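You operate a simulated robot arm through the tools that you are given. There is no shell and no other tool. Be economical: measure what you need, move in short steps, check, and stop when the job is done.

Carry out the task below with a simulated two-armed robot. There is one attempt and no reset: what you move stays moved.

JOB
Hold the teal carrier, pull off its cracked lid, load the pouch and push on the yellow lid.
Fine: cracked lid in the red reject tray, carrier in the good tray. Set down upright: what you pick out.

The check looks at the end state, three seconds after you hand in, the way a careful person would. Anything else that was tipped, shoved, dropped, spilled or broken makes it a failure. A push-on lid holds only when it is set on centred and level and pressed home; a screw cap is set on level and turned clockwise until tight.

ROBOT AND FRAMES
Two 6-joint arms with two-finger parallel grippers on one trunk, on a base that drives. Base frame: it is fixed to the floor where the robot stands at the start and does not move with it; the origin is under the middle of the robot, x ahead of it, y to its left, z up. Lengths are in m, angles in degrees, forces in N, time in s.
The left shoulder is at the start at [0.06, 0.187, 1.247], the right one opposite. With the tool pointing down near the work surface each hand reaches from about 0.1 to 0.6 m from the robot's upright axis, wherever it stands, measured 20 degrees to its own side. Places, roughly: good tray [0.4, 0.1, 0.9]; red reject tray [0.5, -0.7, 0.9]; teal carrier [0.5, -0.1, 0.9]. Payload 1.57 kg a hand.
Tool frame (each hand has its own): the origin (TCP) lies between the finger pads and is the grasp point; the fingertips stand 0.03 m ahead of it; z points along the fingers, y is the line along which they close. The gripper opens to 0.11 m. The fingers are 0.024 m wide and 0.012 m thick; the gripper's body (0.048 by 0.112 m) begins 0.078 m behind the TCP.
Orientation is told as [roll, pitch, yaw] about the base's x, y, z axes, in that order, counted from this pose: with the fingers straight down and closing along the base's y, the tool's x points along the base's -x, its y along +y and its z along -z.

CONTROLS
- The arms move only by the tool arm_command. It takes "left_moves", "right_moves" or both (then of equal length, played together; a hand with none holds still); each is a list of rows, each a list of 3 entries, a list of its own where there are three numbers: the shift along the tool's x, y, z in m, then the turn, a rotation vector about the tool's x, y, z in degrees, then the finger opening in m, from 0 to 0.11. In form: [[[tx, ty, tz], [ax, ay, az], gripper], ...]. A call has 1 to 10 rows; each row shifts and turns the commanded pose from where the row before left it, along the tool's axes as they then stand. A row lasts 0.2 s, in which the tool goes at most 0.05 m and 8.6 degrees; a call with a longer step from one row to the next is refused whole, and so is a gripper value outside its range. Where a pose cannot be reached the arm comes as near as it can. A force on the tool above 90 N (or 10 N above the force at the start of the call, whichever is more), or a blocked arm, ends the call early, and 0.2 s more pass. Each finger travels about 0.153 m/s and halts on what it meets, pressing with about 41 N; the grip force reading is that of the motor and also rises with nothing between the fingers. The clock runs only during rows and for 0.2 s after the last one: add rows that do not move to give the fingers time. It gives the time, the measured TCP pose, the force on the tool (base axes), the opening and the grip force at its end, in the units of the frame above (readings bear some noise), with the torque about the TCP (base axes, N m) and any sound that the robot's microphone picked up.
- Cameras (640 x 400 px; columns grow to the right, rows downward): "scene" is now at [0.0072, -0.0425, 1.7831]; the picture's right is [-0.37, -0.93, 0.00], its down [-0.74, 0.29, -0.61] and it looks along [0.57, -0.22, -0.79] (base axes); focal length 257 px, centre (320, 200). "left" rides on the left gripper at [0.07, -0.016, -0.141] in its tool frame; the picture's right is [0.23, 0.97, 0.00], its down [-0.85, 0.20, -0.48] and it looks along [-0.47, 0.11, 0.88] (tool axes); focal length 222 px, centre (320, 200). "right" rides on the right gripper at [0.07, 0.016, -0.141] in its tool frame; the picture's right is [-0.23, 0.97, 0.00], its down [-0.86, -0.20, -0.48] and it looks along [-0.47, -0.11, 0.88] (tool axes); focal length 222 px, centre (320, 200). There is no depth. A picture from a camera that has moved, and an enlarged one, comes with that camera's place and axes in the base frame and with its lens. The place of the scene camera against the robot may be out by one fixed shift of up to 0.018 m in any direction.
- camera(camera): a new picture of that camera. The clock stands still meanwhile.
- lift_body(by): slides the trunk up (or, below 0, down) by that many m; the arms and the scene camera ride with it, the base frame stays. It gives what a move gives, with no picture.
- roll_base(legs): drives the robot by 1 to 6 legs, each [ahead, left, turn to the left] in m, m and degrees, along the robot's own axes; the way and the turn of a leg run together, so that a leg with both is an arc; at most 1.5 m and 180 degrees a leg. The arms and the cameras ride along, it lands a little off, and it stops where it bumps. It gives what a move gives.
- head_to(pan, tilt): turns the head with the scene camera to pan (to the left, within 86 degrees either way) and tilt (down, from -29 to 69), counted from straight ahead of the robot. It gives what a move gives.
- zoom(camera, box): a new picture of the part [left, top, right, bottom] of that camera's present view, enlarged. The clock stands still meanwhile.
- sign_off(): hands the job in; it is judged then, once.

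Go step by step. Nothing tells you exact positions but the pictures and the camera data: compare them with the known pose of the tool, close in by small moves and look again before you grip or let go. The budget is 120 turns and 100 pictures, counting those below and the enlarged ones. Unless the task says otherwise, let go and move clear before handing in, and close with one line.

The tools are called after "Call:" by a JSON object that holds its "op" and its "data". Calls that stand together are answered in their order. arm_command: Moves the arms, as the interface text tells. Its arguments: {"type":"object","properties":{"left_moves":{"type":"array"},"right_moves":{"type":"array"}},"required":[]} The other tools are called the same way: lift_body (by) slides the trunk up or down; roll_base (legs) drives the base; head_to (pan, tilt) turns the head that bears the scene camera; camera (camera) takes a picture; zoom (camera, box) takes an enlarged picture of a part of a camera's view; sign_off () hands the job in.

At the start:

```text
t: 0.0
left_position: [0.4064, -0.0033, 1.3554]
left_tcp_rot: [0.0, -0.2, -0.1]
left_force: [0.2, -0.1, -0.5]
left_torque: [0.01, 0.02, 0.01]
left_finger_gap: 0.1099
left_grasp_force: 0.0
right_position: [0.3489, -0.4422, 1.3613]
right_tcp_rot: [-0.1, 0.2, 0.1]
right_force: [0.0, -0.5, -0.1]
right_torque: [0.01, -0.02, 0.03]
right_finger_gap: 0.1101
right_grasp_force: 0.1
trunk travel left (down, up): [-0.875, 0.115]
robot x, y, heading: [0.0002, -0.0009, -0.0]
head pan, tilt: [-21.4, 52.5]
```

scene: 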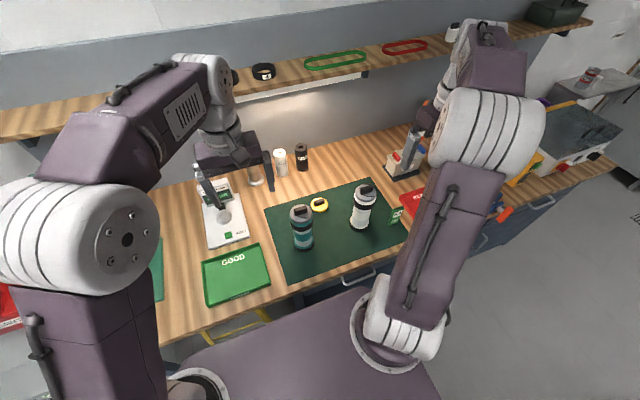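
right: 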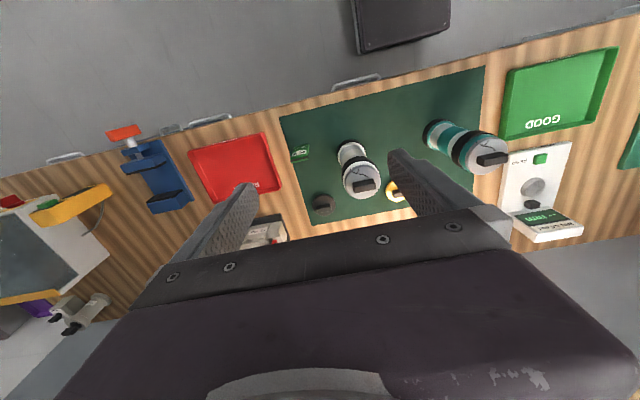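
left: 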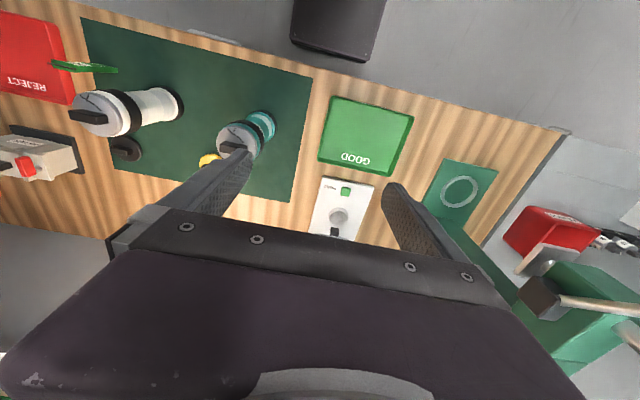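

I see a green mat with a teal-banded carrier and a white/black one, a yellow lid and a small dark item, plus the good and reject trays. I'll zoom in for detail.

Call:
{"op": "zoom", "data": {"camera": "scene", "box": [250, 160, 430, 280]}}

Call:
{"op": "zoom", "data": {"camera": "right", "box": [270, 80, 530, 240]}}

Call:
{"op": "zoom", "data": {"camera": "left", "box": [60, 20, 320, 200]}}

```text
3.33 times, centred on (340, 220) of scene
camera zoom: at [0.0072, -0.0425, 1.7831], right [-0.37, -0.93, 0.0], down [-0.74, 0.29, -0.61], along [0.57, -0.22, -0.79], focal length 856 px, centre (253, 133)
```

zoom: 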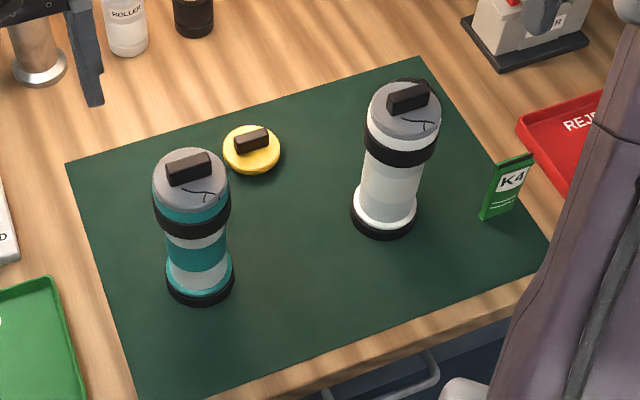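

```text
2.46 times, centred on (400, 160) of right
camera zoom: at [0.2795, -0.4261, 1.5024], right [0.23, 0.97, 0.0], down [0.86, -0.2, 0.48], along [0.46, -0.11, -0.88], focal length 547 px, centre (123, 298)
```

zoom: 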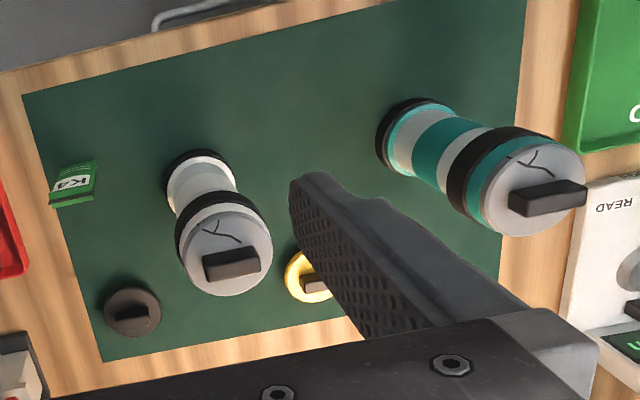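

```text
2.22 times, centred on (190, 110) of left
camera zoom: at [0.3355, -0.0182, 1.4963], right [-0.23, 0.97, 0.0], down [0.85, 0.2, 0.48], along [0.47, 0.11, -0.88], focal length 494 px, centre (609, 400)
```

zoom: 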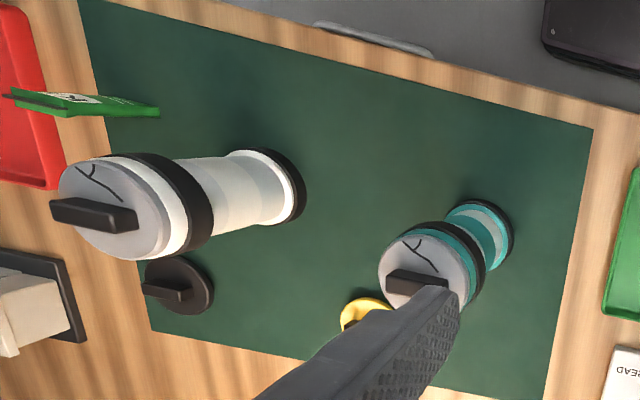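

The teal carrier stands at about (0.48, -0.144), with its lid top near z 1.08, and the yellow lid is near (0.62, -0.27). The K4 packet near (0.43, -0.51) is probably the pouch. I'll tilt the left hand for a side grasp and yaw the right hand so it can close across the lid's grip bar.

Call:
{"op": "arm_command", "data": {"left_moves": [[[0, 0, 0], [0, 0, 8.5], 0.11], [[0, 0, 0], [0, 0, 8.5], 0.11], [[0, 0, 0], [0, 0, 8.5], 0.11], [[0, 0, 0], [0, 0, 8.5], 0.11], [[0, 0, 0], [0, 0, 8.5], 0.11], [[0, 0, 0], [0, -8.5, 0], 0.11], [[0, 0, 0], [0, -8.5, 0], 0.11], [[0, 0, 0], [0, -8.5, 0], 0.11], [[0, 0, 0], [0, -8.5, 0], 0.11], [[0, 0, 0], [0, -8.5, 0], 0.11]], "right_moves": [[[0, 0, 0], [0, 0, -8.5], 0.11], [[0, 0, 0], [0, 0, -8.5], 0.11], [[0, 0, 0], [0, 0, -8.5], 0.11], [[0, 0, 0], [0, 0, -8.5], 0.11], [[0, 0, 0], [0, 0, -8.5], 0.11], [[0, 0, 0], [0, 0, -8.5], 0.11], [[0, 0, 0], [0, 0, -8.5], 0.11], [[0, 0, 0], [0, 0, -8.5], 0.11], [[0, 0, 0], [0, 0, -8.5], 0.11], [[0, 0, 0], [0, 0, -8.5], 0.11]]}}

Call:
{"op": "camera", "data": {"camera": "scene"}}

Call:
{"op": "camera", "data": {"camera": "right"}}

```text
t: 2.2
left_position: [0.4058, -0.0014, 1.3557]
left_tcp_rot: [0.3, -42.7, -42.5]
left_force: [-0.8, 0.1, 0.3]
left_torque: [0.03, 0.01, 0.0]
left_finger_gap: 0.11
left_grasp_force: 0.2
right_position: [0.3483, -0.4434, 1.3615]
right_tcp_rot: [0.1, 0.1, 85.1]
right_force: [0.3, 0.2, -0.4]
right_torque: [-0.01, -0.01, -0.01]
right_finger_gap: 0.1102
right_grasp_force: 0.0
trunk travel left (down, up): [-0.875, 0.115]
robot x, y, heading: [0.0014, -0.0042, -0.1]
head pan, tilt: [-21.4, 52.5]
```

```text
93 pictures are left
camera scene: at [0.0057, -0.0417, 1.7831], right [-0.37, -0.93, 0.0], down [-0.74, 0.29, -0.61], along [0.57, -0.22, -0.79], focal length 257 px, centre (320, 200)
```

scene: 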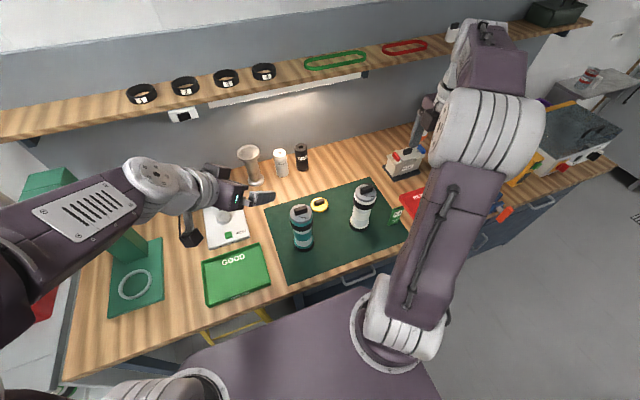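

```text
92 pictures are left
camera right: at [0.3257, -0.5098, 1.5032], right [-0.95, 0.31, 0.0], down [0.27, 0.84, 0.48], along [0.15, 0.45, -0.88], focal length 222 px, centre (320, 200)
```

right: 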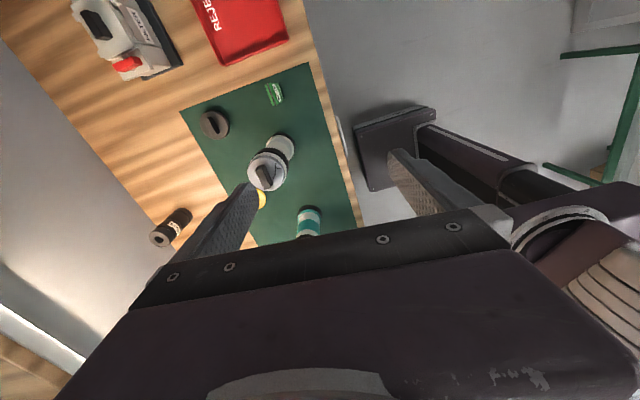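

The left hand is swinging into place. I'll take a closer look at the packet, then finish turning the left tool.

Call:
{"op": "zoom", "data": {"camera": "right", "box": [180, 60, 340, 240]}}

Call:
{"op": "zoom", "data": {"camera": "scene", "box": [360, 140, 460, 240]}}

Call:
{"op": "arm_command", "data": {"left_moves": [[[0, 0, 0], [0, -8.5, 0], 0.11], [[0, 0, 0], [0, -8.5, 0], 0.11], [[0, 0, 0], [0, -8.5, 0], 0.11]]}}

Call:
{"op": "camera", "data": {"camera": "left"}}

```text
2.22 times, centred on (260, 150) of right
camera zoom: at [0.3257, -0.5098, 1.5032], right [-0.95, 0.31, 0.0], down [0.27, 0.84, 0.48], along [0.15, 0.45, -0.88], focal length 494 px, centre (453, 311)
```

zoom: 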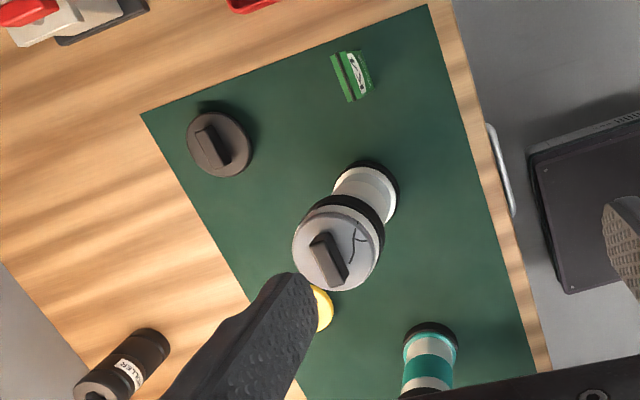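

```text
4.00 times, centred on (410, 190) of scene
camera zoom: at [0.0057, -0.0417, 1.7831], right [-0.37, -0.93, 0.0], down [-0.74, 0.29, -0.61], along [0.57, -0.22, -0.79], focal length 1027 px, centre (-40, 240)
```

zoom: 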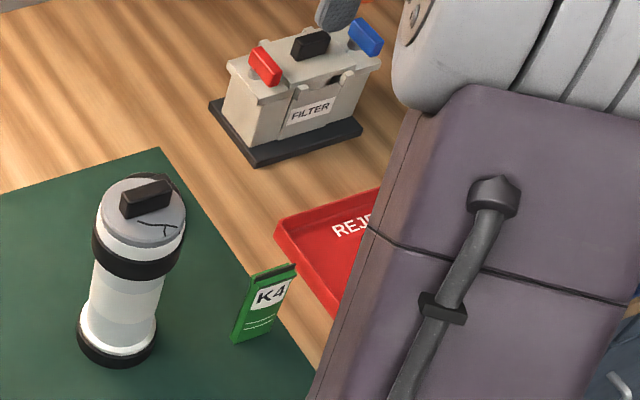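

```text
t: 3.0
left_position: [0.4167, -0.0041, 1.3602]
left_tcp_rot: [0.2, -67.9, -42.7]
left_force: [0.4, 0.5, 0.2]
left_torque: [-0.02, 0.02, 0.01]
left_finger_gap: 0.1101
left_grasp_force: 0.1
left hand out of reach, approached as far as the arm can: row 3
right_position: [0.3507, -0.4431, 1.3602]
right_tcp_rot: [0.2, 0.2, 85.2]
right_force: [-0.1, -0.2, -0.3]
right_torque: [0.0, 0.03, -0.03]
right_finger_gap: 0.1101
right_grasp_force: 0.1
trunk travel left (down, up): [-0.875, 0.115]
robot x, y, heading: [-0.0009, -0.0006, 0.2]
head pan, tilt: [-21.4, 52.5]
```

```text
89 pictures are left
camera left: at [0.2894, 0.0904, 1.3484], right [0.6, 0.78, -0.21], down [0.04, 0.23, 0.97], along [0.8, -0.59, 0.1], focal length 222 px, centre (320, 200)
```

left: 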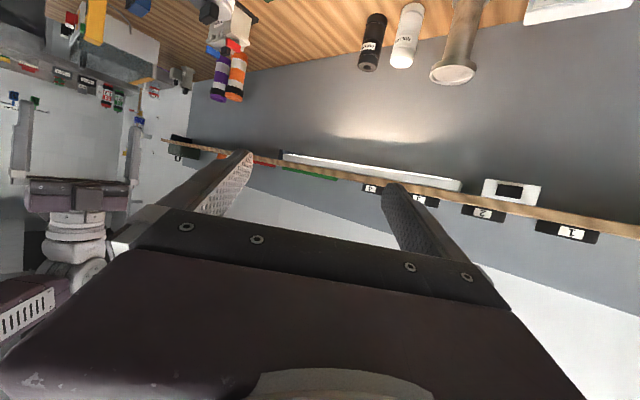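

The pouch is the green K4 packet standing upright. I'll lower the left hand to a standoff beside the carrier.

Call:
{"op": "arm_command", "data": {"left_moves": [[[0.0376, -0.0066, 0.0203], [0, 0, 0], 0.11], [[0.0376, -0.0066, 0.0203], [0, 0, 0], 0.11], [[0.0376, -0.0066, 0.0203], [0, 0, 0], 0.11], [[0.0376, -0.0066, 0.0203], [0, 0, 0], 0.11], [[0.0376, -0.0066, 0.0203], [0, 0, 0], 0.11], [[0.0376, -0.0066, 0.0203], [0, 0, 0], 0.11], [[0.0376, -0.0066, 0.0203], [0, 0, 0], 0.11], [[0.0376, -0.0066, 0.0203], [0, 0, 0], 0.11], [[0, 0, 0], [0, 0, 0], 0.11]]}}

Call:
{"op": "camera", "data": {"camera": "scene"}}

Call:
{"op": "camera", "data": {"camera": "left"}}

```text
t: 5.0
left_position: [0.5249, -0.0512, 1.1903]
left_tcp_rot: [-2.6, -67.7, -40.5]
left_force: [0.8, 0.7, 0.0]
left_torque: [-0.01, 0.02, 0.0]
left_finger_gap: 0.1097
left_grasp_force: 0.2
left hand out of reach, approached as far as the arm can: row 1, 2, 3, 4, 5, 6, 7, 8
right_position: [0.3487, -0.4425, 1.3611]
right_tcp_rot: [0.0, 0.1, 85.2]
right_force: [0.5, -0.3, -0.4]
right_torque: [0.0, 0.0, -0.01]
right_finger_gap: 0.11
right_grasp_force: 0.0
trunk travel left (down, up): [-0.875, 0.115]
robot x, y, heading: [-0.0008, -0.0011, -0.1]
head pan, tilt: [-21.4, 52.5]
```

```text
88 pictures are left
camera scene: at [0.0075, -0.0428, 1.7831], right [-0.37, -0.93, 0.0], down [-0.74, 0.29, -0.61], along [0.57, -0.22, -0.79], focal length 257 px, centre (320, 200)
```

scene: 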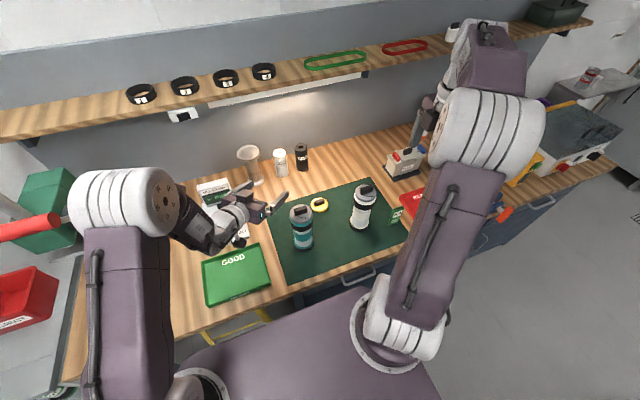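

```text
87 pictures are left
camera left: at [0.3975, 0.0441, 1.1799], right [0.6, 0.77, -0.23], down [0.06, 0.24, 0.97], along [0.8, -0.59, 0.09], focal length 222 px, centre (320, 200)
```

left: 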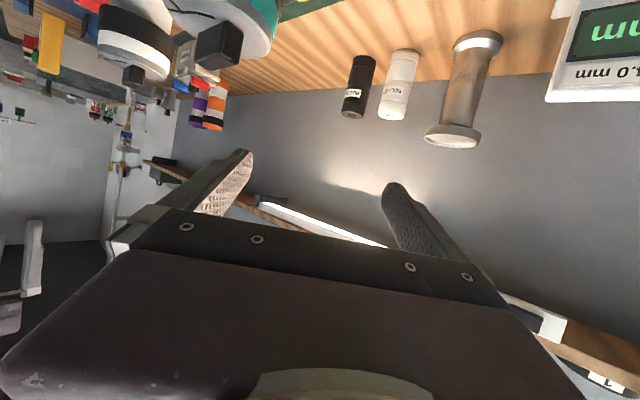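

The left arm is folded too close to its shoulder for a side grasp. I'll set its command back to a reachable pose, then back the base off by 0.1 m.

Call:
{"op": "arm_command", "data": {"left_moves": [[[-0.0386, 0.0196, 0.0021], [0, 0, 0], 0.11], [[-0.0386, 0.0196, 0.0021], [0, 0, 0], 0.11], [[-0.0386, 0.0196, 0.0021], [0, 0, 0], 0.11], [[-0.0386, 0.0196, 0.0021], [0, 0, 0], 0.11], [[-0.0386, 0.0196, 0.0021], [0, 0, 0], 0.11]]}}

Call:
{"op": "roll_base", "data": {"legs": [[-0.1, 0, 0]]}}

```text
t: 6.2
left_position: [0.6488, -0.0331, 1.3695]
left_tcp_rot: [0.4, -68.1, -42.8]
left_force: [0.9, -0.2, 0.2]
left_torque: [-0.01, -0.01, -0.01]
left_finger_gap: 0.1102
left_grasp_force: 0.1
right_position: [0.3504, -0.4421, 1.361]
right_tcp_rot: [0.1, 0.1, 85.2]
right_force: [0.1, 1.1, 0.2]
right_torque: [-0.04, 0.02, 0.02]
right_finger_gap: 0.1102
right_grasp_force: 0.1
trunk travel left (down, up): [-0.875, 0.115]
robot x, y, heading: [-0.001, 0.0011, -0.1]
head pan, tilt: [-21.4, 52.5]
```

```text
t: 7.4
left_position: [0.5512, -0.0329, 1.3667]
left_tcp_rot: [-0.1, -67.9, -42.3]
left_force: [0.7, -1.1, 0.2]
left_torque: [0.02, -0.04, -0.02]
left_finger_gap: 0.1098
left_grasp_force: 0.1
right_position: [0.2536, -0.4421, 1.3592]
right_tcp_rot: [0.3, 0.1, 85.1]
right_force: [0.9, 0.3, 0.5]
right_torque: [-0.01, 0.03, -0.02]
right_finger_gap: 0.11
right_grasp_force: 0.0
trunk travel left (down, up): [-0.875, 0.115]
robot x, y, heading: [-0.1029, 0.0001, 0.2]
head pan, tilt: [-21.4, 52.5]
```

Call:
{"op": "arm_command", "data": {"left_moves": [[[0.0395, -0.0143, 0.0053], [0, 0, 0], 0.11], [[0.0395, -0.0143, 0.0053], [0, 0, 0], 0.11], [[0.0395, -0.0143, 0.0053], [0, 0, 0], 0.11], [[0.0395, -0.0143, 0.0053], [0, 0, 0], 0.11], [[0.0395, -0.0143, 0.0053], [0, 0, 0], 0.11], [[0.0395, -0.0143, 0.0053], [0, 0, 0], 0.11], [[0.0395, -0.0143, 0.0053], [0, 0, 0], 0.11], [[0.0395, -0.0143, 0.0053], [0, 0, 0], 0.11], [[0.0395, -0.0143, 0.0053], [0, 0, 0], 0.11], [[0, 0, 0], [0, 0, 0], 0.11]]}}

Call:
{"op": "camera", "data": {"camera": "scene"}}

Call:
{"op": "camera", "data": {"camera": "left"}}

```text
t: 9.3
left_position: [0.4851, -0.0693, 1.1041]
left_tcp_rot: [-0.9, -72.6, -41.7]
left_force: [-7.1, 5.0, 32.3]
left_torque: [-1.72, 0.85, -0.64]
left_finger_gap: 0.1101
left_grasp_force: 0.0
left hand out of reach, approached as far as the arm can: row 6, 7, 8, 9
right_position: [0.2405, -0.4388, 1.3643]
right_tcp_rot: [-0.2, 0.2, 85.2]
right_force: [0.2, 0.8, -0.1]
right_torque: [0.01, 0.01, 0.0]
right_finger_gap: 0.1101
right_grasp_force: 0.0
trunk travel left (down, up): [-0.875, 0.115]
robot x, y, heading: [-0.1007, 0.0025, 0.1]
head pan, tilt: [-21.4, 52.5]
stopped in row 9 (left hand): the force on the tool passed its limit (the readings are from after the stop); the commanded pose is now the measured one
```

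```text
86 pictures are left
camera scene: at [-0.1052, -0.0383, 1.7829], right [-0.36, -0.93, 0.0], down [-0.74, 0.29, -0.61], along [0.57, -0.22, -0.79], focal length 257 px, centre (320, 200)
```

scene: 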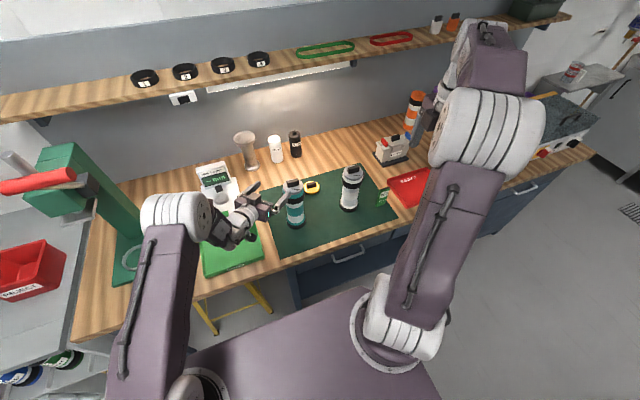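

```text
85 pictures are left
camera left: at [0.3591, 0.025, 1.0801], right [0.61, 0.76, -0.22], down [-0.01, 0.29, 0.96], along [0.79, -0.58, 0.18], focal length 222 px, centre (320, 200)
```

left: 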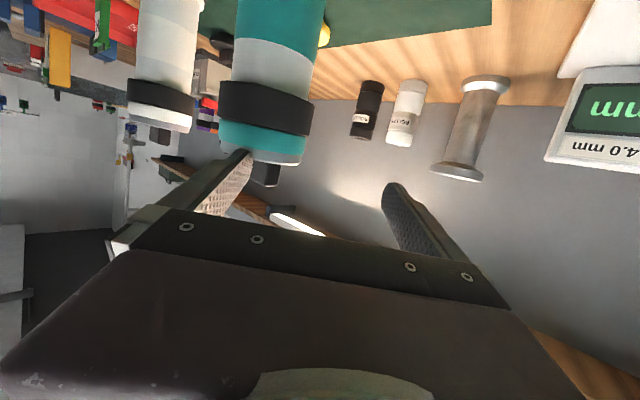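

The left fingers rested on the edge of the carrier's lid, so I'll lift straight off it. Then I'll shift the base left to give the left arm more room and descend straddling the carrier.

Call:
{"op": "arm_command", "data": {"left_moves": [[[-0.019, 0, -0.006], [0, 0, 0], 0.11], [[-0.038, 0, -0.012], [0, 0, 0], 0.11], [[-0.038, 0, -0.012], [0, 0, 0], 0.11]]}}

Call:
{"op": "roll_base", "data": {"legs": [[0.03, 0.1, 0]]}}

Call:
{"op": "camera", "data": {"camera": "scene"}}

Call:
{"op": "camera", "data": {"camera": "right"}}

```text
t: 10.1
left_position: [0.4908, -0.0723, 1.1945]
left_tcp_rot: [-1.3, -71.2, -41.4]
left_force: [-0.3, 0.4, -0.2]
left_torque: [-0.02, 0.02, -0.01]
left_finger_gap: 0.11
left_grasp_force: 0.1
right_position: [0.2478, -0.4436, 1.3613]
right_tcp_rot: [0.0, 0.0, 85.2]
right_force: [-0.1, 0.8, 0.1]
right_torque: [-0.02, -0.02, 0.04]
right_finger_gap: 0.1102
right_grasp_force: 0.0
trunk travel left (down, up): [-0.875, 0.115]
robot x, y, heading: [-0.1001, -0.0039, 0.3]
head pan, tilt: [-21.4, 52.5]
```

```text
t: 11.2
left_position: [0.5186, 0.0237, 1.1953]
left_tcp_rot: [-0.8, -71.2, -41.9]
left_force: [0.7, 0.4, 0.2]
left_torque: [0.05, -0.01, 0.04]
left_finger_gap: 0.1098
left_grasp_force: 0.1
right_position: [0.2775, -0.3484, 1.3595]
right_tcp_rot: [0.0, -0.1, 85.2]
right_force: [-0.5, -1.1, -0.1]
right_torque: [0.0, -0.02, 0.01]
right_finger_gap: 0.1098
right_grasp_force: 0.0
trunk travel left (down, up): [-0.875, 0.115]
robot x, y, heading: [-0.0723, 0.0995, 0.3]
head pan, tilt: [-21.4, 52.5]
```

```text
84 pictures are left
camera scene: at [-0.0663, 0.0508, 1.783], right [-0.36, -0.93, 0.0], down [-0.74, 0.29, -0.61], along [0.57, -0.22, -0.79], focal length 257 px, centre (320, 200)
```

scene: 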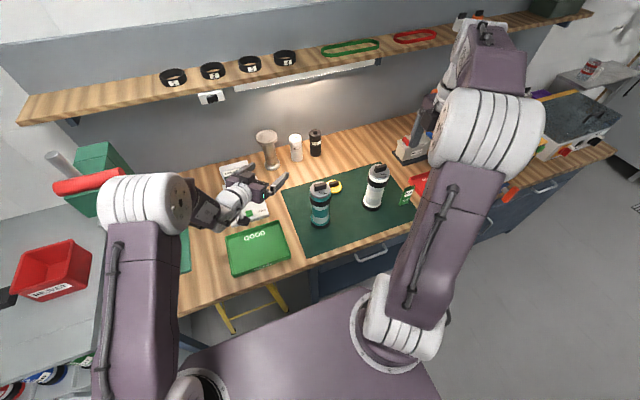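

```text
83 pictures are left
camera right: at [0.2548, -0.4155, 1.5008], right [-0.95, 0.31, 0.0], down [0.27, 0.83, 0.48], along [0.15, 0.46, -0.88], focal length 222 px, centre (320, 200)
```

right: 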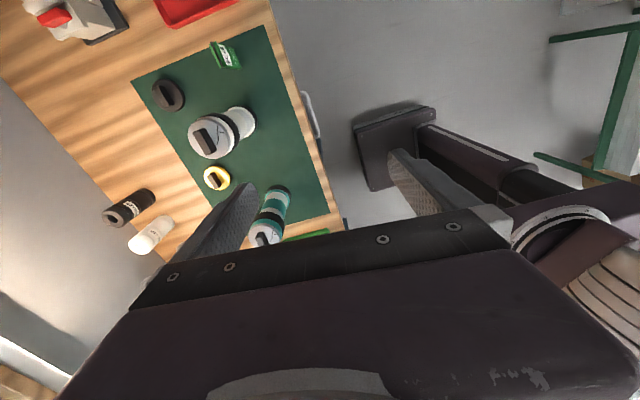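

Everything still stands. I'll zoom in to check that the lid wasn't disturbed and remeasure the carrier.

Call:
{"op": "zoom", "data": {"camera": "scene", "box": [280, 160, 400, 240]}}

Call:
{"op": "zoom", "data": {"camera": "right", "box": [200, 150, 320, 250]}}

```text
5.00 times, centred on (340, 200) of scene
camera zoom: at [-0.0663, 0.0508, 1.783], right [-0.36, -0.93, 0.0], down [-0.74, 0.29, -0.61], along [0.57, -0.22, -0.79], focal length 1284 px, centre (220, 200)
```

zoom: 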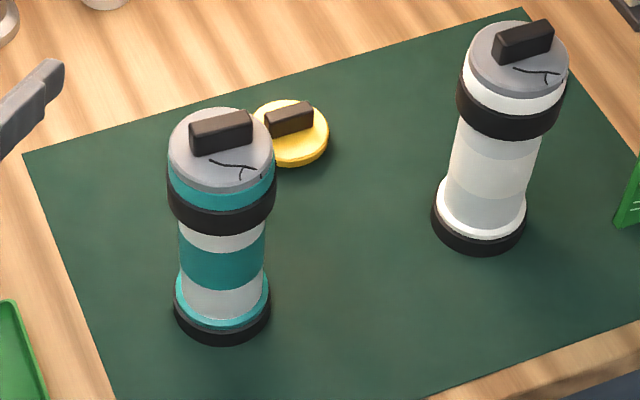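

```text
4.00 times, centred on (260, 200) of right
camera zoom: at [0.2548, -0.4155, 1.5008], right [-0.95, 0.31, 0.0], down [0.27, 0.83, 0.48], along [0.15, 0.46, -0.88], focal length 888 px, centre (560, 200)
```

zoom: 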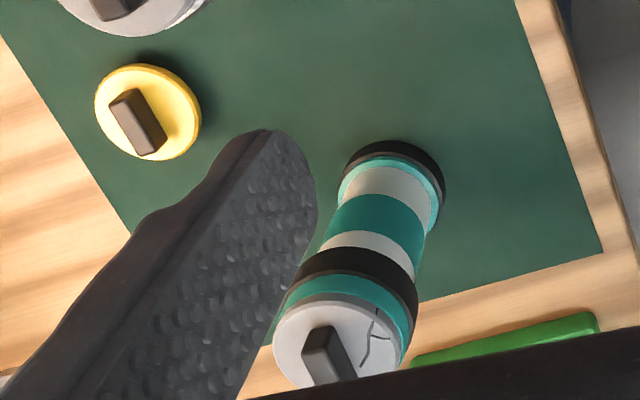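

The carrier is intact at about (0.479, -0.143). I'll move the left hand directly above it, straddling the lid.

Call:
{"op": "arm_command", "data": {"left_moves": [[[-0.0019, -0.0376, 0.021], [0, 0, 0], 0.11], [[-0.0019, -0.0376, 0.021], [0, 0, 0], 0.11], [[-0.0019, -0.0376, 0.021], [0, 0, 0], 0.11], [[-0.0019, -0.0376, 0.021], [0, 0, 0], 0.11], [[0, 0, 0], [0, 0, 0], 0.11]]}}

Call:
{"op": "camera", "data": {"camera": "right"}}

Call:
{"op": "zoom", "data": {"camera": "scene", "box": [260, 140, 380, 240]}}

```text
t: 12.4
left_position: [0.5021, -0.0985, 1.1729]
left_tcp_rot: [1.7, -71.2, -46.0]
left_force: [0.2, -0.6, 0.6]
left_torque: [0.0, -0.03, 0.0]
left_finger_gap: 0.1102
left_grasp_force: 0.0
left hand out of reach, approached as far as the arm can: row 3, 4
right_position: [0.2774, -0.3465, 1.3598]
right_tcp_rot: [0.1, 0.1, 85.2]
right_force: [-0.1, -0.8, 1.1]
right_torque: [0.01, 0.04, 0.02]
right_finger_gap: 0.1099
right_grasp_force: 0.0
trunk travel left (down, up): [-0.875, 0.115]
robot x, y, heading: [-0.0718, 0.097, -0.2]
head pan, tilt: [-21.4, 52.5]
```

```text
80 pictures are left
camera right: at [0.2554, -0.4131, 1.5016], right [-0.95, 0.31, 0.0], down [0.27, 0.83, 0.48], along [0.15, 0.46, -0.88], focal length 222 px, centre (320, 200)
```

right: 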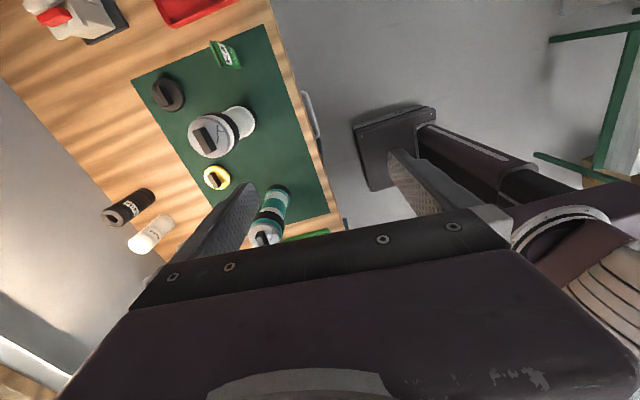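

```text
4.00 times, centred on (320, 190) of scene
camera zoom: at [-0.0654, 0.0539, 1.7831], right [-0.36, -0.93, 0.0], down [-0.74, 0.29, -0.61], along [0.57, -0.22, -0.79], focal length 1027 px, centre (320, 240)
```

zoom: 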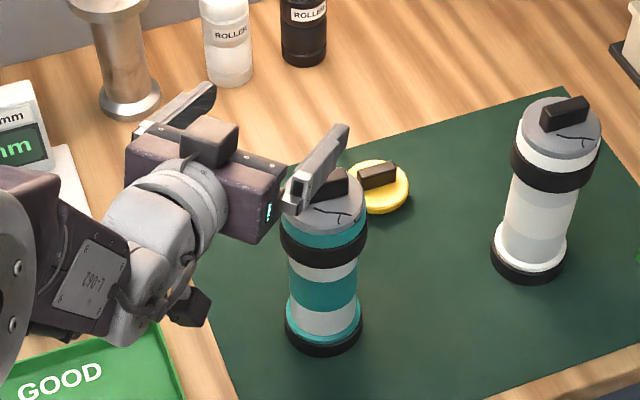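

That pose is still at the arm's limit, so I'll reduce the tilt to about 55° from vertical, which leaves the wrist more room, and re-centre above the carrier.

Call:
{"op": "arm_command", "data": {"left_moves": [[[0, 0, 0], [0, 8, 0], 0.11], [[0, 0, 0], [0, 8, 0], 0.11], [[-0.0017, -0.0238, 0.0051], [0, 0, 0], 0.11], [[-0.0017, -0.0238, 0.0051], [0, 0, 0], 0.11], [[0, 0, 0], [0, 0, 0], 0.11]]}}

Call:
{"op": "zoom", "data": {"camera": "scene", "box": [260, 140, 380, 240]}}

```text
t: 13.6
left_position: [0.4824, -0.1373, 1.1716]
left_tcp_rot: [-1.3, -55.0, -42.0]
left_force: [1.0, 0.0, -0.1]
left_torque: [0.04, 0.03, 0.01]
left_finger_gap: 0.1104
left_grasp_force: 0.1
left hand out of reach, approached as far as the arm can: row 4
right_position: [0.2784, -0.3431, 1.3606]
right_tcp_rot: [0.1, 0.2, 85.2]
right_force: [-0.9, -0.3, -0.4]
right_torque: [-0.02, 0.01, 0.01]
right_finger_gap: 0.1101
right_grasp_force: 0.1
trunk travel left (down, up): [-0.875, 0.115]
robot x, y, heading: [-0.0702, 0.1029, -0.0]
head pan, tilt: [-21.4, 52.5]
```

```text
4.00 times, centred on (320, 190) of scene
camera zoom: at [-0.0643, 0.0566, 1.7831], right [-0.36, -0.93, 0.0], down [-0.74, 0.29, -0.61], along [0.57, -0.22, -0.79], focal length 1027 px, centre (320, 240)
```

zoom: 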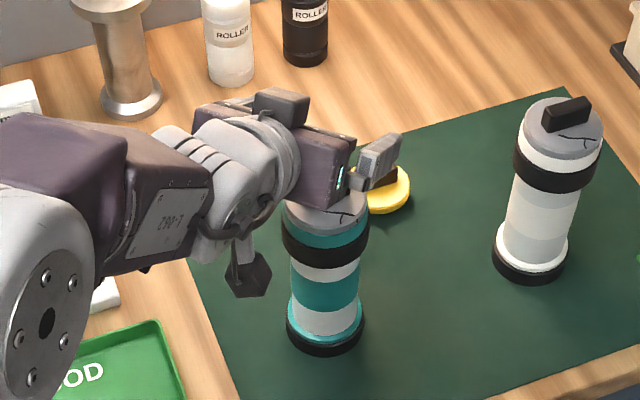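

The pose is reached and nearly centred. I'll nudge it 6 mm sideways, then lower the trunk partway and look.

Call:
{"op": "arm_command", "data": {"left_moves": [[[0.0029, -0.0065, -0.0041], [0, 0, 0], 0.11], [[0, 0, 0], [0, 0, 0], 0.11]]}}

Call:
{"op": "lift_body", "data": {"by": -0.05}}

Call:
{"op": "camera", "data": {"camera": "left"}}

Call:
{"op": "zoom", "data": {"camera": "scene", "box": [260, 140, 380, 240]}}

Call:
{"op": "zoom", "data": {"camera": "right", "box": [180, 140, 320, 260]}}

```text
t: 14.2
left_position: [0.4819, -0.1351, 1.1727]
left_tcp_rot: [-1.4, -55.1, -42.1]
left_force: [-0.1, 0.2, -0.4]
left_torque: [0.0, 0.01, 0.04]
left_finger_gap: 0.1098
left_grasp_force: 0.0
left hand out of reach, approached as far as the arm can: row 1
right_position: [0.2788, -0.3431, 1.3606]
right_tcp_rot: [0.1, 0.0, 85.3]
right_force: [-0.2, 0.4, 0.0]
right_torque: [-0.01, -0.01, -0.01]
right_finger_gap: 0.1102
right_grasp_force: 0.1
trunk travel left (down, up): [-0.875, 0.115]
robot x, y, heading: [-0.0705, 0.0986, -0.0]
head pan, tilt: [-21.4, 52.5]
```

```text
t: 15.2
left_position: [0.48, -0.1342, 1.1238]
left_tcp_rot: [-1.5, -55.1, -41.9]
left_force: [0.3, 0.4, 0.5]
left_torque: [-0.02, -0.01, -0.01]
left_finger_gap: 0.1097
left_grasp_force: 0.1
right_position: [0.2783, -0.3435, 1.3117]
right_tcp_rot: [0.0, 0.0, 85.2]
right_force: [0.8, 0.0, -0.6]
right_torque: [0.0, -0.01, 0.01]
right_finger_gap: 0.1101
right_grasp_force: 0.1
trunk travel left (down, up): [-0.825, 0.165]
robot x, y, heading: [-0.0746, 0.0979, 0.1]
head pan, tilt: [-21.4, 52.5]
```

```text
77 pictures are left
camera left: at [0.3556, -0.0396, 1.1467], right [0.57, 0.8, -0.2], down [0.22, 0.09, 0.97], along [0.79, -0.6, -0.12], focal length 222 px, centre (320, 200)
```

left: 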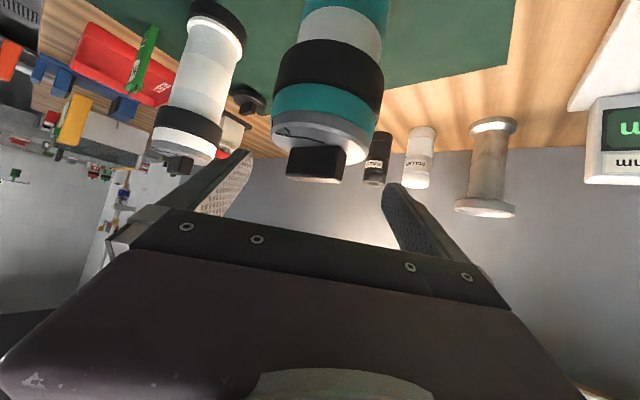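

```text
4.00 times, centred on (320, 190) of scene
camera zoom: at [-0.0649, 0.0564, 1.7331], right [-0.36, -0.93, 0.0], down [-0.74, 0.29, -0.61], along [0.57, -0.22, -0.79], focal length 1027 px, centre (320, 240)
```

zoom: 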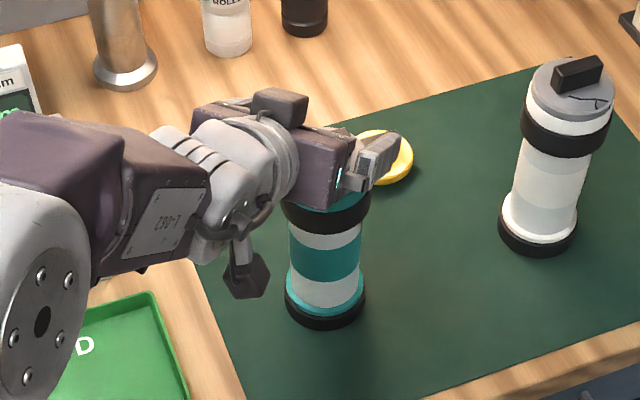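

```text
3.33 times, centred on (250, 200) of right
camera zoom: at [0.2559, -0.4109, 1.4523], right [-0.95, 0.31, 0.0], down [0.27, 0.84, 0.48], along [0.15, 0.45, -0.88], focal length 740 px, centre (553, 200)
```

zoom: 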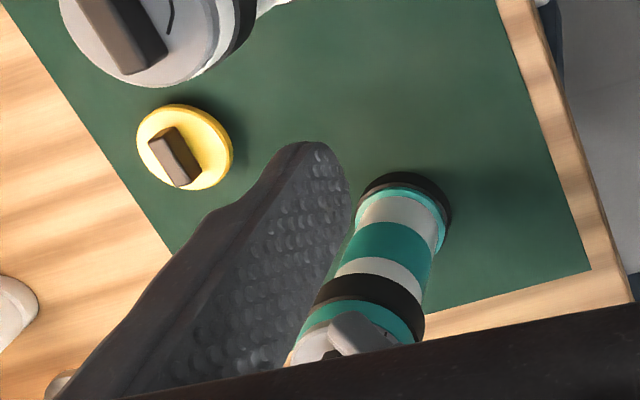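

The carrier's axis sits about 7 mm to one side between the fingers, and the arm is at its limit, so I'll nudge the base instead.

Call:
{"op": "roll_base", "data": {"legs": [[-0.006, -0.007, 0]]}}

Call:
{"op": "zoom", "data": {"camera": "left", "box": [160, 0, 480, 220]}}

```text
t: 15.9
left_position: [0.4764, -0.1396, 1.1224]
left_tcp_rot: [-1.5, -55.1, -41.8]
left_force: [0.6, 0.0, 0.5]
left_torque: [-0.03, 0.01, -0.01]
left_finger_gap: 0.11
left_grasp_force: 0.1
right_position: [0.2734, -0.3485, 1.312]
right_tcp_rot: [0.3, 0.2, 85.2]
right_force: [-0.4, 0.4, -1.0]
right_torque: [-0.07, -0.01, 0.0]
right_finger_gap: 0.1101
right_grasp_force: 0.1
trunk travel left (down, up): [-0.825, 0.165]
robot x, y, heading: [-0.0765, 0.0925, 0.2]
head pan, tilt: [-21.4, 52.5]
```

```text
1.82 times, centred on (320, 110) of left
camera zoom: at [0.3514, -0.0446, 1.1462], right [0.57, 0.8, -0.2], down [0.22, 0.09, 0.97], along [0.79, -0.6, -0.12], focal length 404 px, centre (320, 364)
```

zoom: 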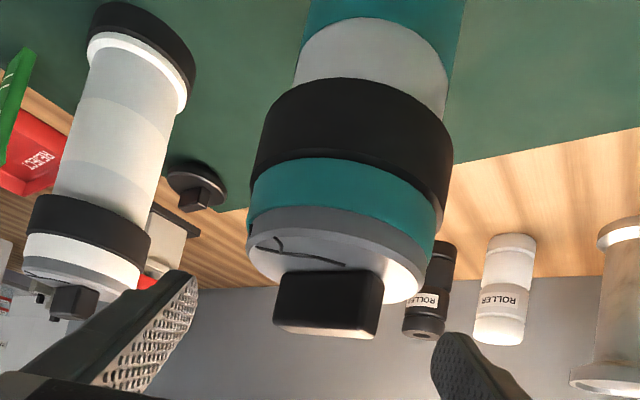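

The carrier is now centred between the fingers. I'll lower the trunk so the fingers straddle it.

Call:
{"op": "lift_body", "data": {"by": -0.07}}

Call:
{"op": "zoom", "data": {"camera": "left", "box": [160, 0, 480, 220]}}

Call:
{"op": "camera", "data": {"camera": "scene"}}

```text
t: 17.0
left_position: [0.4746, -0.1422, 1.0534]
left_tcp_rot: [-1.4, -55.1, -42.0]
left_force: [-0.2, 0.1, 0.0]
left_torque: [0.0, 0.02, 0.01]
left_finger_gap: 0.1099
left_grasp_force: 0.2
right_position: [0.2725, -0.3502, 1.2397]
right_tcp_rot: [0.1, 0.1, 85.2]
right_force: [0.5, 0.3, -0.8]
right_torque: [-0.02, 0.02, 0.03]
right_finger_gap: 0.1101
right_grasp_force: 0.0
trunk travel left (down, up): [-0.755, 0.235]
robot x, y, heading: [-0.0792, 0.0916, 0.3]
head pan, tilt: [-21.4, 52.5]
```

```text
1.82 times, centred on (320, 110) of left
camera zoom: at [0.3499, -0.0464, 1.0766], right [0.57, 0.8, -0.2], down [0.22, 0.09, 0.97], along [0.79, -0.6, -0.12], focal length 404 px, centre (320, 364)
```

zoom: 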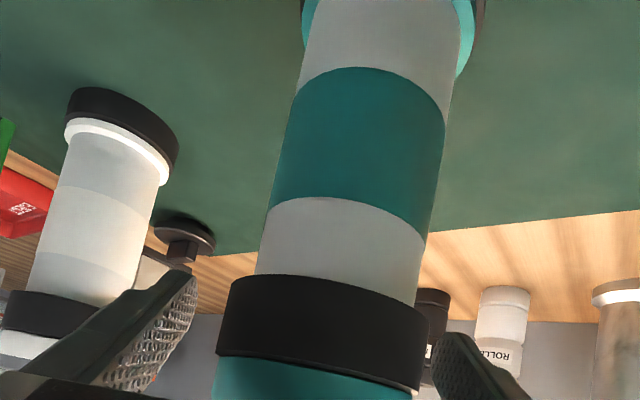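

```text
72 pictures are left
camera scene: at [-0.0707, 0.0495, 1.6631], right [-0.36, -0.93, 0.0], down [-0.74, 0.29, -0.61], along [0.57, -0.22, -0.79], focal length 257 px, centre (320, 200)
```

scene: 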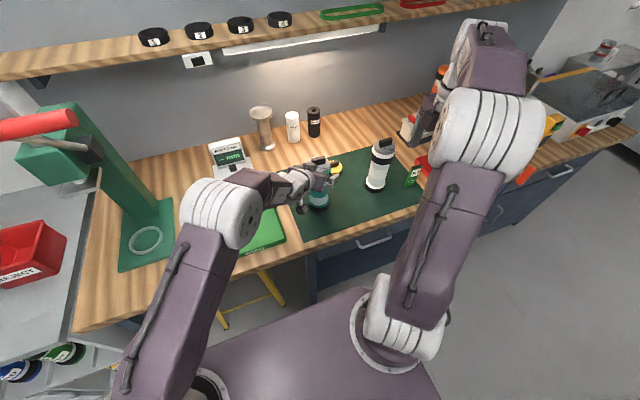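

Clear on both sides. I'll lower to the waist and close the fingers.

Call:
{"op": "lift_body", "data": {"by": -0.08}}

Call:
{"op": "zoom", "data": {"camera": "left", "box": [160, 0, 480, 220]}}

```text
t: 18.1
left_position: [0.4744, -0.1416, 0.9738]
left_tcp_rot: [-1.4, -55.0, -42.0]
left_force: [-0.1, -0.5, -0.3]
left_torque: [-0.03, 0.0, -0.01]
left_finger_gap: 0.1101
left_grasp_force: 0.0
right_position: [0.2722, -0.3501, 1.1613]
right_tcp_rot: [0.2, -0.1, 85.2]
right_force: [0.2, 0.2, 0.5]
right_torque: [-0.01, -0.01, -0.01]
right_finger_gap: 0.1101
right_grasp_force: 0.1
trunk travel left (down, up): [-0.675, 0.315]
robot x, y, heading: [-0.0793, 0.0897, -0.0]
head pan, tilt: [-21.4, 52.5]
```

```text
1.82 times, centred on (320, 110) of left
camera zoom: at [0.3498, -0.0464, 0.9966], right [0.57, 0.8, -0.2], down [0.22, 0.09, 0.97], along [0.79, -0.6, -0.12], focal length 404 px, centre (320, 364)
```

zoom: 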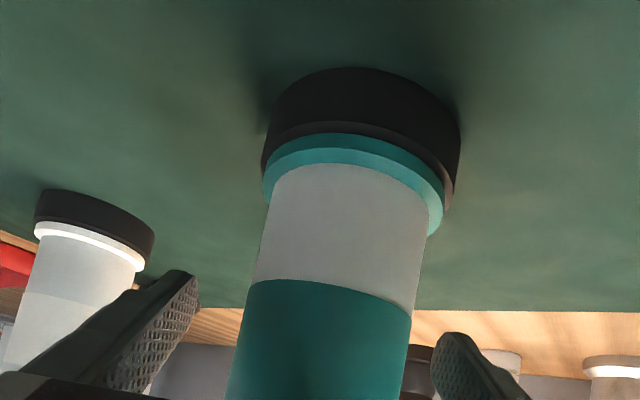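

Call:
{"op": "arm_command", "data": {"left_moves": [[[0, 0, 0], [0, 0, 0], 0.08], [[0, 0, 0], [0, 0, 0], 0.07], [[0, 0, 0], [0, 0, 0], 0.05], [[0, 0, 0], [0, 0, 0], 0.04], [[0, 0, 0], [0, 0, 0], 0.04]]}}

Call:
{"op": "zoom", "data": {"camera": "left", "box": [160, 0, 480, 220]}}

Call:
{"op": "camera", "data": {"camera": "right"}}

```text
t: 19.3
left_position: [0.4753, -0.1426, 0.974]
left_tcp_rot: [-1.4, -55.2, -42.0]
left_force: [0.4, 1.5, 1.7]
left_torque: [0.15, -0.13, -0.06]
left_finger_gap: 0.0639
left_grasp_force: 40.7
right_position: [0.272, -0.3504, 1.1615]
right_tcp_rot: [0.1, 0.0, 85.2]
right_force: [-1.0, 0.3, -0.2]
right_torque: [0.02, -0.01, 0.0]
right_finger_gap: 0.1099
right_grasp_force: 0.1
trunk travel left (down, up): [-0.675, 0.315]
robot x, y, heading: [-0.0804, 0.093, 0.3]
head pan, tilt: [-21.4, 52.5]
```

```text
1.82 times, centred on (320, 110) of left
camera zoom: at [0.3499, -0.0465, 0.9966], right [0.57, 0.8, -0.2], down [0.22, 0.09, 0.97], along [0.79, -0.6, -0.12], focal length 404 px, centre (320, 364)
```

zoom: 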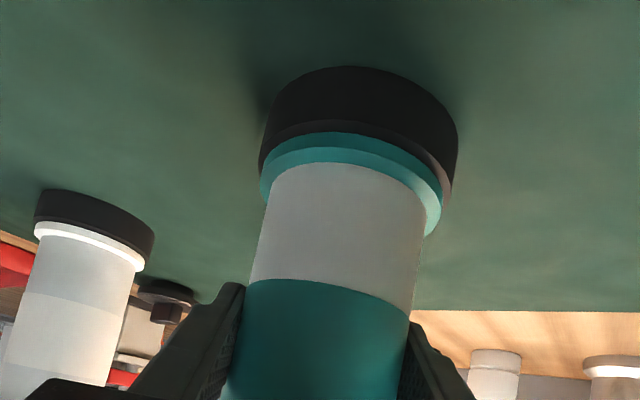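

```text
69 pictures are left
camera right: at [0.2502, -0.4179, 1.3022], right [-0.95, 0.31, 0.0], down [0.27, 0.84, 0.48], along [0.15, 0.45, -0.88], focal length 222 px, centre (320, 200)
```

right: 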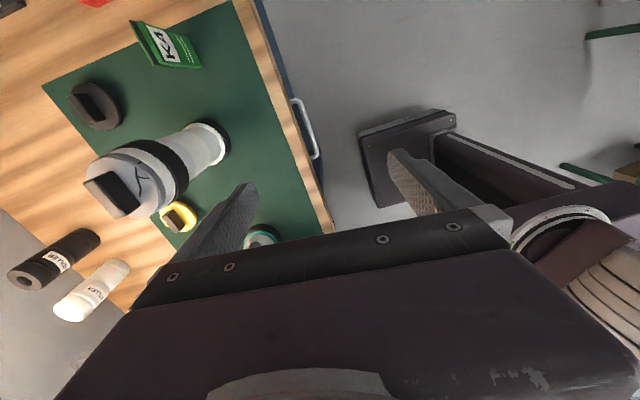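

The carrier is held firmly, with a 64 mm gap. Next I'll bring the right hand over the lid, high up.

Call:
{"op": "arm_command", "data": {"right_moves": [[[0, 0, -0.04], [0, 0, 0], 0.08], [[0, 0, -0.03], [0, 0, 0], 0.06], [[-0.0319, -0.027, 0], [0, 0, 0], 0.06], [[-0.0319, -0.027, 0], [0, 0, 0], 0.06], [[-0.0319, -0.027, 0], [0, 0, 0], 0.06], [[-0.0319, -0.027, 0], [0, 0, 0], 0.06], [[-0.0319, -0.027, 0], [0, 0, 0], 0.06], [[-0.0319, -0.027, 0], [0, 0, 0], 0.06], [[-0.0319, -0.027, 0], [0, 0, 0], 0.06], [[0, 0, 0], [0, 0, 0], 0.06]]}}

Call:
{"op": "camera", "data": {"camera": "right"}}

Call:
{"op": "camera", "data": {"camera": "scene"}}

```text
t: 21.5
left_position: [0.4751, -0.142, 0.9732]
left_tcp_rot: [-1.3, -55.1, -42.0]
left_force: [-0.1, 1.1, 1.8]
left_torque: [0.25, -0.16, 0.02]
left_finger_gap: 0.0637
left_grasp_force: 41.3
right_position: [0.4324, -0.1378, 1.1993]
right_tcp_rot: [0.1, 0.0, 85.2]
right_force: [0.6, -1.0, -0.4]
right_torque: [-0.01, 0.02, 0.01]
right_finger_gap: 0.0601
right_grasp_force: 0.1
right hand out of reach, approached as far as the arm can: row 7, 8, 9
trunk travel left (down, up): [-0.675, 0.315]
robot x, y, heading: [-0.0742, 0.096, 0.2]
head pan, tilt: [-21.4, 52.5]
```

```text
68 pictures are left
camera right: at [0.4114, -0.2061, 1.3403], right [-0.95, 0.31, 0.0], down [0.27, 0.84, 0.48], along [0.15, 0.45, -0.88], focal length 222 px, centre (320, 200)
```

right: 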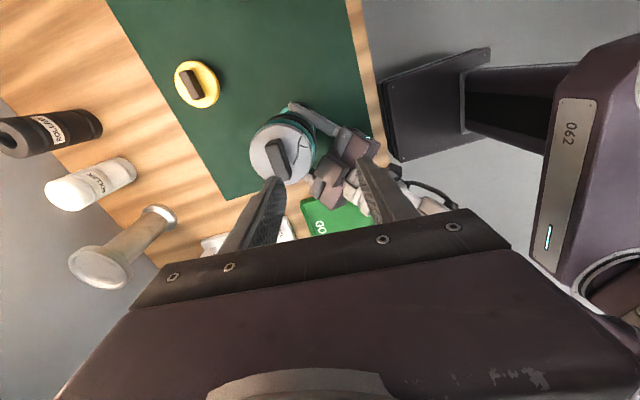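

```text
67 pictures are left
camera scene: at [-0.0711, 0.0491, 1.5831], right [-0.36, -0.93, 0.0], down [-0.74, 0.29, -0.61], along [0.57, -0.22, -0.79], focal length 257 px, centre (320, 200)
```

scene: 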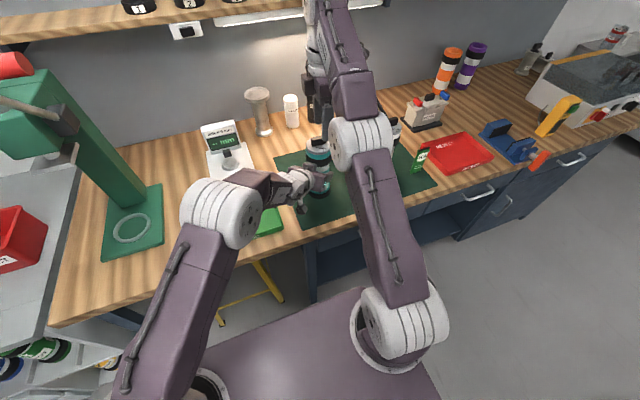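

The bar's centre is at (0.4785, -0.144) and it runs along y. The right arm is near its limit at this height, so I'll come in lower, just above the bar, with yaw 90.

Call:
{"op": "arm_command", "data": {"right_moves": [[[0, 0, 0.028], [0, 0, -2.4], 0.06], [[0, 0, 0.028], [0, 0, -2.4], 0.06], [[0.003, -0.023, 0], [0, 0, 0], 0.06], [[0.003, -0.023, 0], [0, 0, 0], 0.06], [[0, 0, 0], [0, 0, 0], 0.06]]}}

Call:
{"op": "camera", "data": {"camera": "right"}}

Call:
{"op": "zoom", "data": {"camera": "scene", "box": [260, 110, 380, 210]}}

```text
t: 22.7
left_position: [0.4745, -0.1409, 0.976]
left_tcp_rot: [-1.4, -55.4, -41.7]
left_force: [36.1, -0.2, -3.9]
left_torque: [-1.42, 0.41, 0.08]
left_finger_gap: 0.0641
left_grasp_force: 40.8
right_position: [0.4646, -0.1423, 1.1442]
right_tcp_rot: [-0.2, 0.1, 90.0]
right_force: [-19.7, -4.4, 41.9]
right_torque: [-0.2, -0.49, -0.15]
right_finger_gap: 0.042
right_grasp_force: 0.0
right hand out of reach, approached as far as the arm can: row 4
trunk travel left (down, up): [-0.675, 0.315]
robot x, y, heading: [-0.0764, 0.0912, 0.0]
head pan, tilt: [-21.4, 52.5]
```

```text
66 pictures are left
camera right: at [0.4466, -0.2113, 1.2859], right [-0.97, 0.23, 0.0], down [0.2, 0.86, 0.48], along [0.11, 0.46, -0.88], focal length 222 px, centre (320, 200)
```

right: 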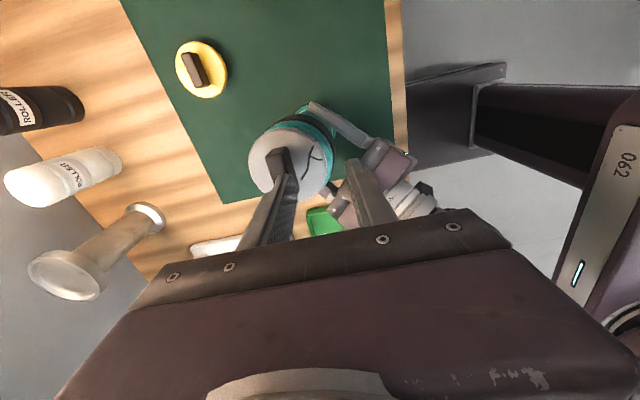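

```text
4.00 times, centred on (320, 160) of scene
camera zoom: at [-0.0736, 0.0509, 1.5836], right [-0.36, -0.93, 0.0], down [-0.74, 0.29, -0.61], along [0.57, -0.22, -0.79], focal length 1027 px, centre (320, 360)
```

zoom: 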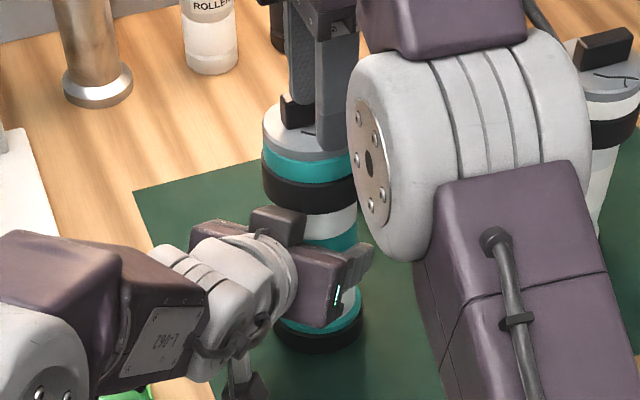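

The leading right finger is touching the top of the bar, which is a little higher than I assumed. I'll raise and back off.

Call:
{"op": "arm_command", "data": {"right_moves": [[[0, 0.006, -0.006], [0, 0, 0], 0.06], [[0, 0.01, -0.01], [0, 0, 0], 0.07], [[0, 0, 0], [0, 0, 0], 0.07]]}}

Call:
{"op": "zoom", "data": {"camera": "right", "box": [200, 80, 440, 240]}}

Call:
{"op": "zoom", "data": {"camera": "left", "box": [160, 0, 480, 220]}}

```text
t: 23.5
left_position: [0.4711, -0.1423, 0.975]
left_tcp_rot: [-1.3, -55.3, -42.4]
left_force: [-2.8, -1.0, 15.2]
left_torque: [-0.46, -0.4, -0.11]
left_finger_gap: 0.0635
left_grasp_force: 40.7
right_position: [0.4468, -0.1401, 1.1578]
right_tcp_rot: [0.0, -0.1, 90.0]
right_force: [0.7, -0.2, -0.1]
right_torque: [-0.01, 0.01, 0.0]
right_finger_gap: 0.0699
right_grasp_force: 0.1
trunk travel left (down, up): [-0.675, 0.315]
robot x, y, heading: [-0.0782, 0.0888, 0.2]
head pan, tilt: [-21.4, 52.5]
```

```text
2.50 times, centred on (320, 160) of right
camera zoom: at [0.4311, -0.2094, 1.2995], right [-0.97, 0.23, 0.0], down [0.2, 0.86, 0.48], along [0.11, 0.47, -0.88], focal length 555 px, centre (320, 300)
```

zoom: 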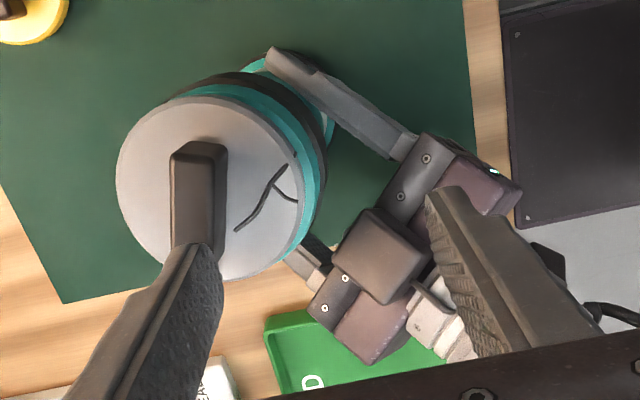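

```text
1.82 times, centred on (320, 110) of left
camera zoom: at [0.3472, -0.0469, 0.9979], right [0.57, 0.8, -0.2], down [0.21, 0.09, 0.97], along [0.79, -0.6, -0.12], focal length 404 px, centre (320, 364)
```

zoom: 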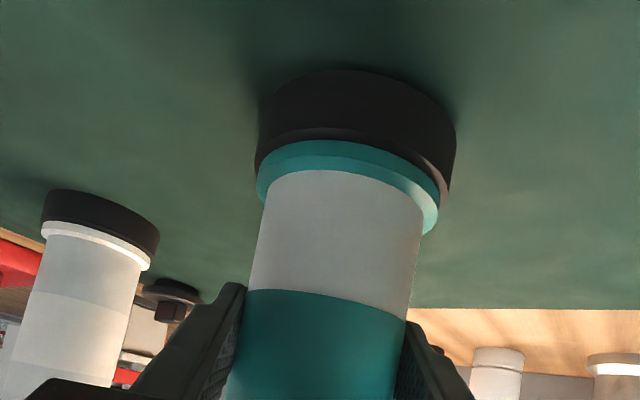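

I'll check from the scene camera whether the carrier is still vertical.

Call:
{"op": "zoom", "data": {"camera": "scene", "box": [260, 110, 380, 210]}}

```text
4.00 times, centred on (320, 160) of scene
camera zoom: at [-0.0739, 0.0506, 1.5831], right [-0.36, -0.93, 0.0], down [-0.74, 0.29, -0.61], along [0.57, -0.22, -0.79], focal length 1027 px, centre (320, 360)
```

zoom: 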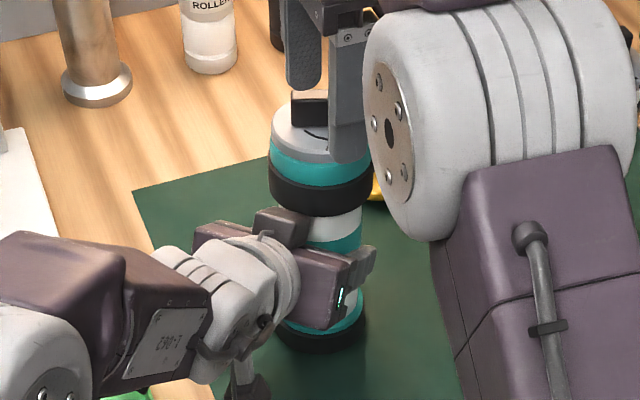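

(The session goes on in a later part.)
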